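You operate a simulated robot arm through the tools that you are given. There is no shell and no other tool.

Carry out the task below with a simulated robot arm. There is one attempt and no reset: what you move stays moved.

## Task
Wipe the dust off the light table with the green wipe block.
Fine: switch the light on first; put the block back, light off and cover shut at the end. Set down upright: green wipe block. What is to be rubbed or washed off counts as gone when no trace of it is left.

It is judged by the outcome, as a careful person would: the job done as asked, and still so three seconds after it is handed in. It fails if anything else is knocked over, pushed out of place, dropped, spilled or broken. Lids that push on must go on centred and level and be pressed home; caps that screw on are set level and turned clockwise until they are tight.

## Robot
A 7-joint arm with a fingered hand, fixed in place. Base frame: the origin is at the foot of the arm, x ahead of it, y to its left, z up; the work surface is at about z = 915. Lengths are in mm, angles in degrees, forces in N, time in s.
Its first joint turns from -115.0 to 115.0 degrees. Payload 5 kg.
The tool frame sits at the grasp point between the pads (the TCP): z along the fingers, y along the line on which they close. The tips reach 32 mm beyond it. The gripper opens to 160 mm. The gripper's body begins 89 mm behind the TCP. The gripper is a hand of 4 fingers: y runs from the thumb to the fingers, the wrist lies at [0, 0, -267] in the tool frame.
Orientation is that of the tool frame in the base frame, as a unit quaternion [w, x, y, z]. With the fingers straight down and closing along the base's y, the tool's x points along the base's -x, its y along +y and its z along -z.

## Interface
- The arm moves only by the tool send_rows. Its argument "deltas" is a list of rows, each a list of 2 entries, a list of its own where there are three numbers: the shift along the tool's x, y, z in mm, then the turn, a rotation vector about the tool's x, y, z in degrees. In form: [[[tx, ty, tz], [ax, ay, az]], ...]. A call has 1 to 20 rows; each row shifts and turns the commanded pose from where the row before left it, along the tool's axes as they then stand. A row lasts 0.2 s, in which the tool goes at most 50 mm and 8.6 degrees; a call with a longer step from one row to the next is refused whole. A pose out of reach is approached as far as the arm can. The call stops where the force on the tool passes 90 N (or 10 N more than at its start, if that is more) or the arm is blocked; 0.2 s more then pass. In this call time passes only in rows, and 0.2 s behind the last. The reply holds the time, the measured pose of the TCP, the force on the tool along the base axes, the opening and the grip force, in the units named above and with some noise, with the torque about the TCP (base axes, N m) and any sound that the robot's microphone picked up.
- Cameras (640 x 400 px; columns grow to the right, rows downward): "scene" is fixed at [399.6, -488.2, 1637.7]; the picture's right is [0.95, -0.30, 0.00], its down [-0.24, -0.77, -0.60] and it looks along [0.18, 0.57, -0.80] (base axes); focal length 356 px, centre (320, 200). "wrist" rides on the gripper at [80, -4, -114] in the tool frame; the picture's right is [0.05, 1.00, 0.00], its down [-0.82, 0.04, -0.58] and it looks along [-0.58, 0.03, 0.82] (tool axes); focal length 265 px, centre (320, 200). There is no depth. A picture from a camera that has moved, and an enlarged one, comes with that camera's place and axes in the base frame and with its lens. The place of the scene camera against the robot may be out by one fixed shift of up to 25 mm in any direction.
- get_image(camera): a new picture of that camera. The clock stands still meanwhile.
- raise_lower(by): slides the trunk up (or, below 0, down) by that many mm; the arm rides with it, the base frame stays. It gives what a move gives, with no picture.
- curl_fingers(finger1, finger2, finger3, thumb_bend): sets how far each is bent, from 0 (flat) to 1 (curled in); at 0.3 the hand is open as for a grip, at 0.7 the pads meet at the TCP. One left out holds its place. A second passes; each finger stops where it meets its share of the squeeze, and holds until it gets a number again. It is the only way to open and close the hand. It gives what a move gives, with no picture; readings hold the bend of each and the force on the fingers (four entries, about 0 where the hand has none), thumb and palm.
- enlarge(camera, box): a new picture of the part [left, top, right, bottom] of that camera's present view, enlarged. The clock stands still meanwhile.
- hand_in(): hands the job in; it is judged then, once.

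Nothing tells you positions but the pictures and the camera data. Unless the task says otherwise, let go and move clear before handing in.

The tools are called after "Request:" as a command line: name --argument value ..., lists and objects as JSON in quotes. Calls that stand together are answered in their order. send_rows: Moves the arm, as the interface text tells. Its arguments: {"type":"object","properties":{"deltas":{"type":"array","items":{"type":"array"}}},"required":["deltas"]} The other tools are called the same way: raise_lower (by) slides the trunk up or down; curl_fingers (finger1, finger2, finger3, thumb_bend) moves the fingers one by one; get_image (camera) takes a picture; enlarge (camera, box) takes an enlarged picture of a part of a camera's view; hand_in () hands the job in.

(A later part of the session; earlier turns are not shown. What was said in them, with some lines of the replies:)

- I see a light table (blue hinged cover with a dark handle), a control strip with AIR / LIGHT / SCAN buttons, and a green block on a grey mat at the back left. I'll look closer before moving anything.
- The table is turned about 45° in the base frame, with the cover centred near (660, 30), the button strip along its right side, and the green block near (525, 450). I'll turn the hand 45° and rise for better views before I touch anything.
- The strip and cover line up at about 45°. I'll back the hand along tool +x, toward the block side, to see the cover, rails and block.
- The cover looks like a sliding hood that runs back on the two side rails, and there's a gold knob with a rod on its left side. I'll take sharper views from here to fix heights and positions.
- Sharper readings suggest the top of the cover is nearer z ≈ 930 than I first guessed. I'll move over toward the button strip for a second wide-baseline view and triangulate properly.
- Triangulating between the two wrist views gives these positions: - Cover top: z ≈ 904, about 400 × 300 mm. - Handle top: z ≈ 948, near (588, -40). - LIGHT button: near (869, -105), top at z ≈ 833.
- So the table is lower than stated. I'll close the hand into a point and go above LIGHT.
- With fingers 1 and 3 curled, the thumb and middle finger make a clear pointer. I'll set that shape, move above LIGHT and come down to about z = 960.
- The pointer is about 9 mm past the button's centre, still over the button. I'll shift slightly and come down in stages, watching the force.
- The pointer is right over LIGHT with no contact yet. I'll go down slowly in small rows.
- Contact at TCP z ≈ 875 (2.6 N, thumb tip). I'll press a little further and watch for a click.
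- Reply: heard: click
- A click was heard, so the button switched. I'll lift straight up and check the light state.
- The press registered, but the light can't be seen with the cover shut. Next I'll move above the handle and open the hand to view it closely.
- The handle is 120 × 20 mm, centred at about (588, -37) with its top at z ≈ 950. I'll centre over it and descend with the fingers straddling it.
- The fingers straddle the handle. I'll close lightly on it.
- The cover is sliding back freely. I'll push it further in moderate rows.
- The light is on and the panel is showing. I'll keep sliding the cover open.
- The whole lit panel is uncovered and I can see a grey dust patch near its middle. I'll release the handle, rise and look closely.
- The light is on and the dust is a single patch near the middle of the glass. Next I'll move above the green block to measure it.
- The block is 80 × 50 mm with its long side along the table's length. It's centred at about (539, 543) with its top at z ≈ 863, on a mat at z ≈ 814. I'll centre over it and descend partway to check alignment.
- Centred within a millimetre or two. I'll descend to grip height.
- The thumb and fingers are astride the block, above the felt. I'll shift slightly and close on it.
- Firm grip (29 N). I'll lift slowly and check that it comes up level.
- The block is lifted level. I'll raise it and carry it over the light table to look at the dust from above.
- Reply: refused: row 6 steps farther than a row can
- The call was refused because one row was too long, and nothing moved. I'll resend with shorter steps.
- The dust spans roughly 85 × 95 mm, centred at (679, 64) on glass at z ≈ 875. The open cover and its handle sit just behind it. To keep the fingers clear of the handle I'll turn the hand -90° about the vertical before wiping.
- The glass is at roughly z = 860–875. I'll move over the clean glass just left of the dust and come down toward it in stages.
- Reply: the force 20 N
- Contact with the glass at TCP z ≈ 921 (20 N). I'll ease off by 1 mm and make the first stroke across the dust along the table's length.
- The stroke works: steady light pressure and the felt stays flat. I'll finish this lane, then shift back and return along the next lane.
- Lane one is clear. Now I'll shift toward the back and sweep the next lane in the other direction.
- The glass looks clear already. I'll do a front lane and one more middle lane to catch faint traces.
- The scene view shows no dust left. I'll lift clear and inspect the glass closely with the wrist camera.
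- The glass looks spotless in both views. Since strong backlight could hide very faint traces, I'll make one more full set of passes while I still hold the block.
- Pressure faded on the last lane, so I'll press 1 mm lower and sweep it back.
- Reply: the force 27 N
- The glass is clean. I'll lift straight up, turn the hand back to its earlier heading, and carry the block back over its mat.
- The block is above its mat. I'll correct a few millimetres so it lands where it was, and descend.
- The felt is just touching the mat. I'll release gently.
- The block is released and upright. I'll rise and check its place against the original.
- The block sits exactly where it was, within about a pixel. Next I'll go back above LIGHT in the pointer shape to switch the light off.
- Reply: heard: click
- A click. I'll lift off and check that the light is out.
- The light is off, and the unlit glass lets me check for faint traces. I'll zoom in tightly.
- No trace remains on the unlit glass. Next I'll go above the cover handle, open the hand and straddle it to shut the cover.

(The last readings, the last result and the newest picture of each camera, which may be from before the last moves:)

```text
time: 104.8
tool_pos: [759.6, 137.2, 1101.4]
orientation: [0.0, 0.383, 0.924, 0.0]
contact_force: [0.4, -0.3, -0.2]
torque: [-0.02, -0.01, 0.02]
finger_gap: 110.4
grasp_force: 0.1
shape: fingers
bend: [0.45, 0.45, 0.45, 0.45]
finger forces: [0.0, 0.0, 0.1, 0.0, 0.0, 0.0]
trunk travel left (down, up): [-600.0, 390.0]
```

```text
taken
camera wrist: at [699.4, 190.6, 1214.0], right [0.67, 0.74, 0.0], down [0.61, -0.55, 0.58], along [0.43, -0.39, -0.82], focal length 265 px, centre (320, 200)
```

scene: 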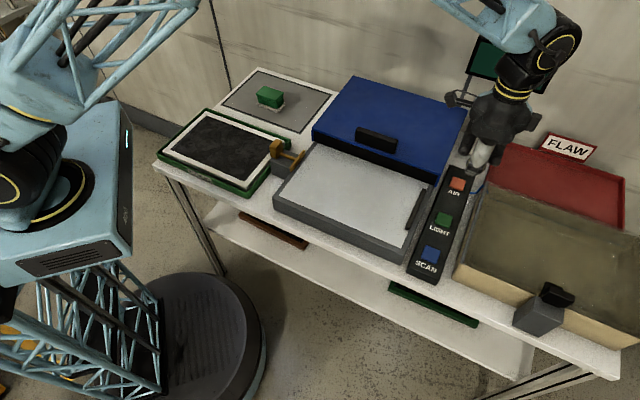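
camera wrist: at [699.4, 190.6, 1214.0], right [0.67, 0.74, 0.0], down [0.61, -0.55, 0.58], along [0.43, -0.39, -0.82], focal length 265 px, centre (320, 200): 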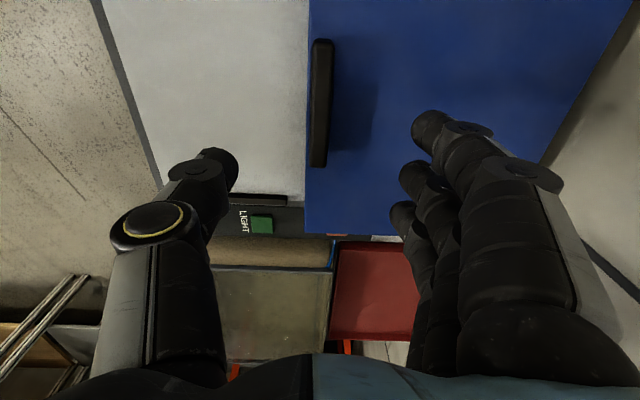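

Perfectly centred over the handle. I'll descend, straddle it and close lightly.

Request:
send_rows --deltas '[[[0, 0, 40], [0, 0, 0]], [[0, 0, 40], [0, 0, 0]], [[0, 0, 35], [0, 0, 0]], [[0, 0, 20], [0, 0, 0]], [[0, 0, 10], [0, 0, 0]]]'

Request:
curl_fingers --finger1 0.65 --finger2 0.65 --finger3 0.65 --thumb_bend 0.65

Request:
get_image --camera "wrist"

```text
time: 106.0
tool_pos: [760.2, 137.6, 955.1]
orientation: [0.0, 0.383, 0.924, -0.001]
contact_force: [0.9, 0.2, -0.3]
torque: [0.01, 0.0, -0.05]
finger_gap: 110.5
grasp_force: 0.1
shape: fingers
bend: [0.45, 0.45, 0.45, 0.45]
finger forces: [0.1, 0.1, 0.0, 0.0, 0.0, 0.0]
trunk travel left (down, up): [-600.0, 390.0]
```

```text
time: 107.0
tool_pos: [761.5, 138.2, 956.8]
orientation: [-0.001, 0.383, 0.924, 0.0]
contact_force: [-1.3, -0.6, 0.0]
torque: [0.0, 0.0, -0.02]
finger_gap: 38.1
grasp_force: 0.5
shape: fingers
bend: [0.65, 0.65, 0.65, 0.65]
finger forces: [0.1, 0.1, 0.0, 0.0, 0.8, 0.1]
trunk travel left (down, up): [-600.0, 390.0]
```

```text
taken
camera wrist: at [700.7, 191.7, 1069.2], right [0.67, 0.74, 0.0], down [0.61, -0.55, 0.58], along [0.43, -0.39, -0.82], focal length 265 px, centre (320, 200)
```

wrist: 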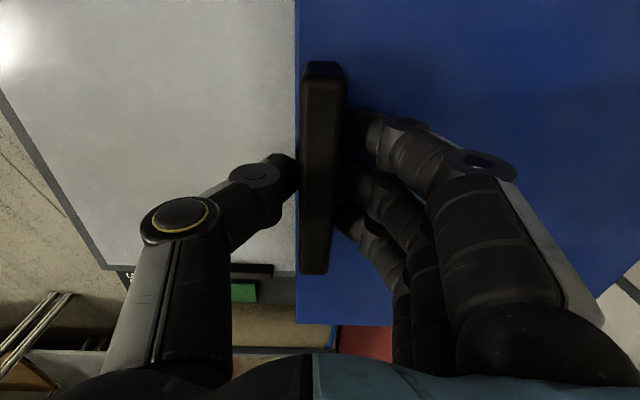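

Request:
curl_fingers --finger1 0.72 --finger2 0.72 --finger3 0.72 --thumb_bend 0.72

Request:
send_rows --deltas '[[[0, -6, 0], [0, 0, 0]], [[0, -10, 0], [0, 0, 0]], [[0, -12, 0], [0, 0, 0]], [[0, -12, 0], [0, 0, 0]], [[0, -12, 0], [0, 0, 0]], [[0, -12, 0], [0, 0, 0]], [[0, -12, 0], [0, 0, 0]], [[0, -12, 0], [0, 0, 0]]]'

Request:
get_image --camera "scene"

```text
time: 108.0
tool_pos: [761.3, 138.0, 956.7]
orientation: [0.0, 0.383, 0.924, -0.001]
contact_force: [1.8, 1.7, -11.4]
torque: [-0.03, 0.0, -0.01]
finger_gap: 33.9
grasp_force: 14.4
shape: fingers
bend: [0.69, 0.69, 0.69, 0.68]
finger forces: [5.2, 5.1, 5.2, 0.0, 13.5, 0.0]
trunk travel left (down, up): [-600.0, 390.0]
```

```text
time: 109.8
tool_pos: [700.5, 76.7, 956.9]
orientation: [-0.001, 0.383, 0.924, -0.001]
contact_force: [-6.8, 3.4, -8.7]
torque: [0.08, 0.15, -0.04]
finger_gap: 33.7
grasp_force: 13.2
shape: fingers
bend: [0.7, 0.7, 0.7, 0.68]
finger forces: [4.0, 4.0, 4.1, 0.1, 14.6, 0.0]
trunk travel left (down, up): [-600.0, 390.0]
```

```text
taken
```

scene: 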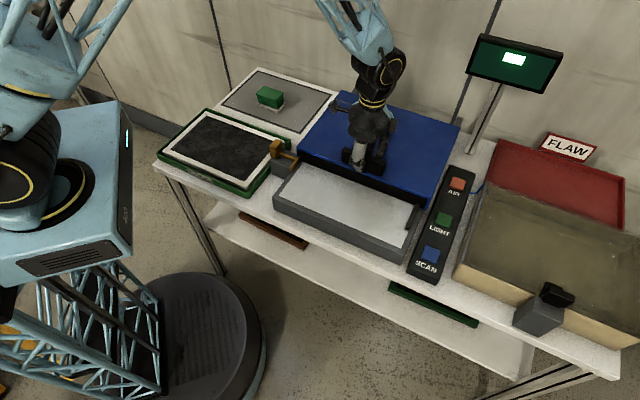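

The cover slides forward smoothly. I'll keep pulling.

Request:
send_rows --deltas '[[[0, -12, 0], [0, 0, 0]], [[0, -12, 0], [0, 0, 0]], [[0, -12, 0], [0, 0, 0]], [[0, -12, 0], [0, 0, 0]], [[0, -12, 0], [0, 0, 0]], [[0, -12, 0], [0, 0, 0]], [[0, -12, 0], [0, 0, 0]], [[0, -12, 0], [0, 0, 0]], [[0, -12, 0], [0, 0, 0]], [[0, -10, 0], [0, 0, 0]], [[0, -10, 0], [0, 0, 0]]]'

Request:
enlarge --camera "scene" --box '[250, 100, 470, 280]'

```text
time: 112.2
tool_pos: [609.3, -14.2, 956.6]
orientation: [0.0, 0.384, 0.924, -0.001]
contact_force: [-3.7, 1.7, -9.6]
torque: [0.06, 0.09, -0.03]
finger_gap: 33.7
grasp_force: 13.3
shape: fingers
bend: [0.7, 0.7, 0.7, 0.67]
finger forces: [4.2, 4.2, 4.2, 0.1, 14.1, 0.0]
trunk travel left (down, up): [-600.0, 390.0]
```

```text
2.22 times, centred on (360, 190) of scene
camera zoom: at [399.6, -488.2, 1637.7], right [0.95, -0.3, 0.0], down [-0.24, -0.77, -0.6], along [0.18, 0.57, -0.8], focal length 791 px, centre (231, 222)
```

zoom: 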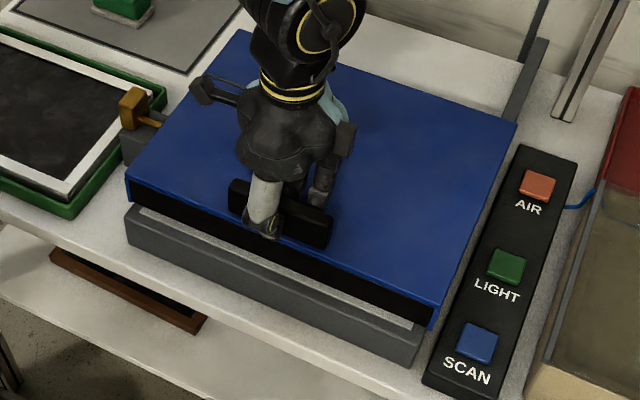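

Request:
send_rows --deltas '[[[0, -10, 0], [0, 0, 0]], [[0, -10, 0], [0, 0, 0]], [[0, -4, 0], [0, 0, 0]]]'

Request:
send_rows --deltas '[[[0, -3, 0], [0, 0, 0]], [[0, -3, 0], [0, 0, 0]]]'

Request:
enlarge --camera "scene" --box '[240, 100, 480, 290]'

```text
time: 113.0
tool_pos: [592.0, -28.9, 956.2]
orientation: [0.0, 0.383, 0.924, 0.0]
contact_force: [-4.4, 5.4, -7.1]
torque: [0.19, 0.06, 0.01]
finger_gap: 33.6
grasp_force: 13.5
shape: fingers
bend: [0.7, 0.7, 0.7, 0.67]
finger forces: [4.8, 4.7, 4.8, 0.0, 13.1, 0.0]
trunk travel left (down, up): [-600.0, 390.0]
```

```text
time: 113.6
tool_pos: [589.0, -34.6, 956.9]
orientation: [0.0, 0.383, 0.924, 0.0]
contact_force: [1.5, 9.0, -6.1]
torque: [0.23, 0.01, 0.0]
finger_gap: 33.7
grasp_force: 14.2
shape: fingers
bend: [0.7, 0.7, 0.7, 0.68]
finger forces: [6.4, 6.1, 6.0, 0.1, 11.0, 0.0]
trunk travel left (down, up): [-600.0, 390.0]
```

```text
2.11 times, centred on (360, 195) of scene
camera zoom: at [399.6, -488.2, 1637.7], right [0.95, -0.3, 0.0], down [-0.24, -0.77, -0.6], along [0.18, 0.57, -0.8], focal length 749 px, centre (236, 210)
```

zoom: 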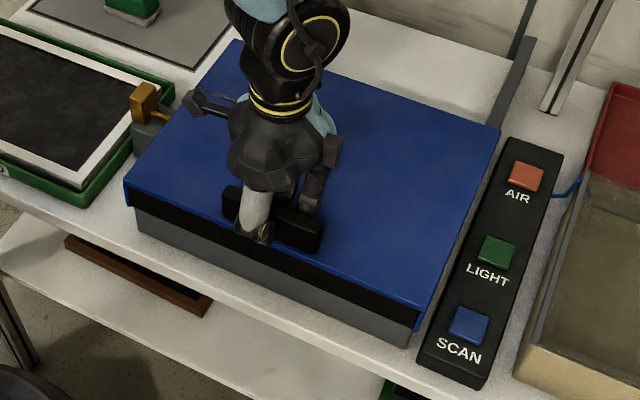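

The cover looks fully home. I'll nudge a bit more to confirm it's against its stop.

Request:
send_rows --deltas '[[[0, -2, 0], [0, 0, 0]], [[0, -1, 0], [0, 0, 0]]]'

Request:
enlarge --camera "scene" --box '[260, 170, 420, 280]'

```text
time: 114.2
tool_pos: [587.7, -35.4, 956.9]
orientation: [0.001, 0.383, 0.924, 0.001]
contact_force: [7.6, 13.0, -5.9]
torque: [0.36, -0.2, 0.03]
finger_gap: 33.9
grasp_force: 15.9
shape: fingers
bend: [0.7, 0.7, 0.7, 0.68]
finger forces: [7.8, 7.8, 7.7, 0.1, 8.5, 0.0]
trunk travel left (down, up): [-600.0, 390.0]
```

```text
3.64 times, centred on (340, 225) of scene
camera zoom: at [399.6, -488.2, 1637.7], right [0.95, -0.3, 0.0], down [-0.24, -0.77, -0.6], along [0.18, 0.57, -0.8], focal length 1294 px, centre (247, 109)
```

zoom: 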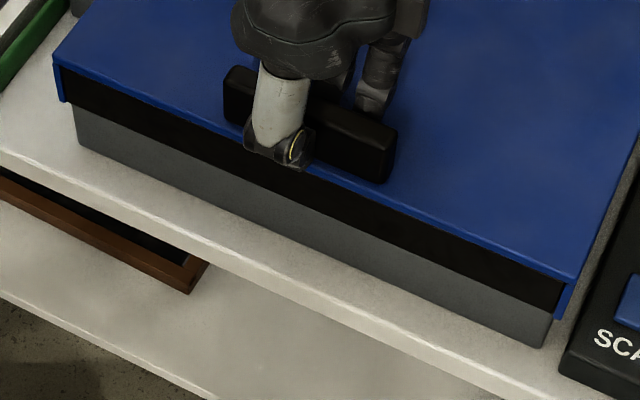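

The cover sits exactly as at the start, and the resistance shows it's at its stop. I'll release the handle, rise clear and check everything.

Request:
curl_fingers --finger1 0.45 --finger2 0.45 --finger3 0.45 --thumb_bend 0.45

Request:
send_rows --deltas '[[[0, 0, -15], [0, 0, 0]], [[0, 0, -40], [0, 0, 0]], [[0, 0, -45], [0, 0, 0]], [[0, 0, -45], [0, 0, 0]], [[0, 0, -45], [0, 0, 0]], [[0, 0, -40], [0, 0, 0]]]'

Request:
get_image --camera "scene"

Request:
enlarge --camera "scene" --box '[260, 170, 420, 280]'

Request:
get_image --camera "wrist"

```text
time: 115.2
tool_pos: [587.8, -36.4, 955.7]
orientation: [0.0, 0.382, 0.924, 0.0]
contact_force: [-0.1, 0.5, 0.2]
torque: [0.01, 0.01, -0.02]
finger_gap: 110.3
grasp_force: 0.1
shape: fingers
bend: [0.45, 0.45, 0.45, 0.45]
finger forces: [0.0, 0.0, 0.0, 0.0, 0.0, 0.0]
trunk travel left (down, up): [-600.0, 390.0]
```

```text
time: 116.6
tool_pos: [586.3, -37.8, 1187.3]
orientation: [0.001, 0.383, 0.924, 0.0]
contact_force: [0.3, 0.0, -0.9]
torque: [-0.03, 0.03, 0.02]
finger_gap: 110.4
grasp_force: 0.2
shape: fingers
bend: [0.45, 0.45, 0.45, 0.45]
finger forces: [0.0, 0.1, 0.1, 0.0, 0.0, 0.0]
trunk travel left (down, up): [-600.0, 390.0]
```

```text
taken
```

scene: 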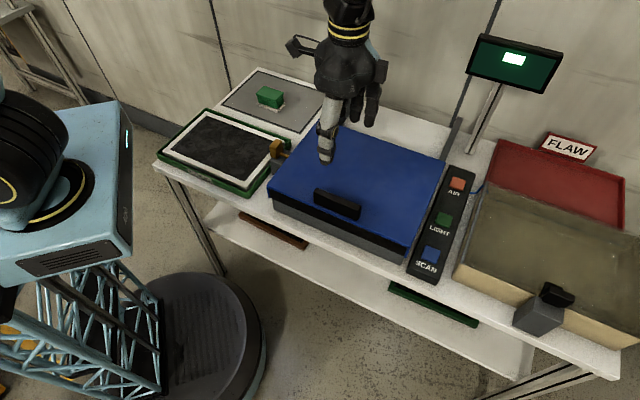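

```text
3.64 times, centred on (340, 225) of scene
camera zoom: at [399.6, -488.2, 1637.7], right [0.95, -0.3, 0.0], down [-0.24, -0.77, -0.6], along [0.18, 0.57, -0.8], focal length 1294 px, centre (247, 109)
```

zoom: 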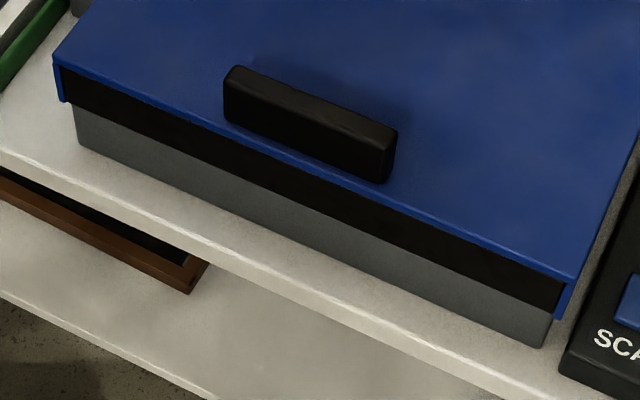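

```text
taken
camera wrist: at [526.7, 16.0, 1299.8], right [0.67, 0.74, 0.0], down [0.61, -0.55, 0.58], along [0.43, -0.39, -0.82], focal length 265 px, centre (320, 200)
```

wrist: 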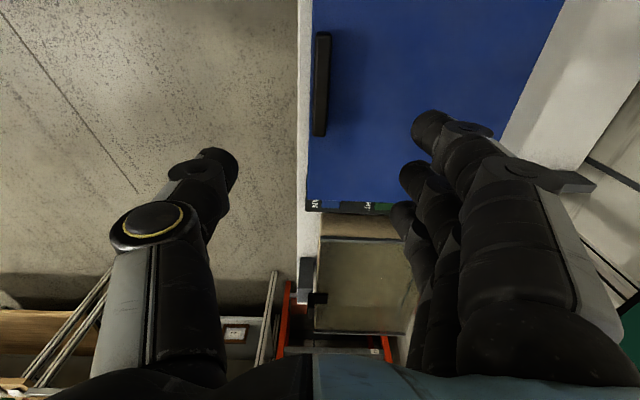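

Everything matches the start: the cover is shut at its stop, the light is off, and the block is back upright on its mat. The glass was clean in both lit and unlit views, nothing else has moved, and the hand is clear. I'm handing in.

Request:
hand_in

```text
The job is handed in.
```

The dust is off the light table, and I've handed the job in; no verdict has come back yet.

- **Light:** I switched it on before opening the cover and off again after wiping. A click was heard for each press, and the pictures showed the light on while I wiped and off afterwards.
- **Dust:** I wiped the patch near the middle of the glass twice over with the green block. No trace showed afterwards, either with the light on or in a close look with it off.
- **Block:** It stands upright on its mat in its original spot, within about a pixel in the enlarged picture.
- **Cover:** It is closed against its stop and looks the same as at the start.

The last pictures show nothing else moved, and the hand is well clear of the table. The work surface turned out lower than the stated z = 915 (the block's mat is at about 814), so I worked from heights I measured with the cameras and by touch.
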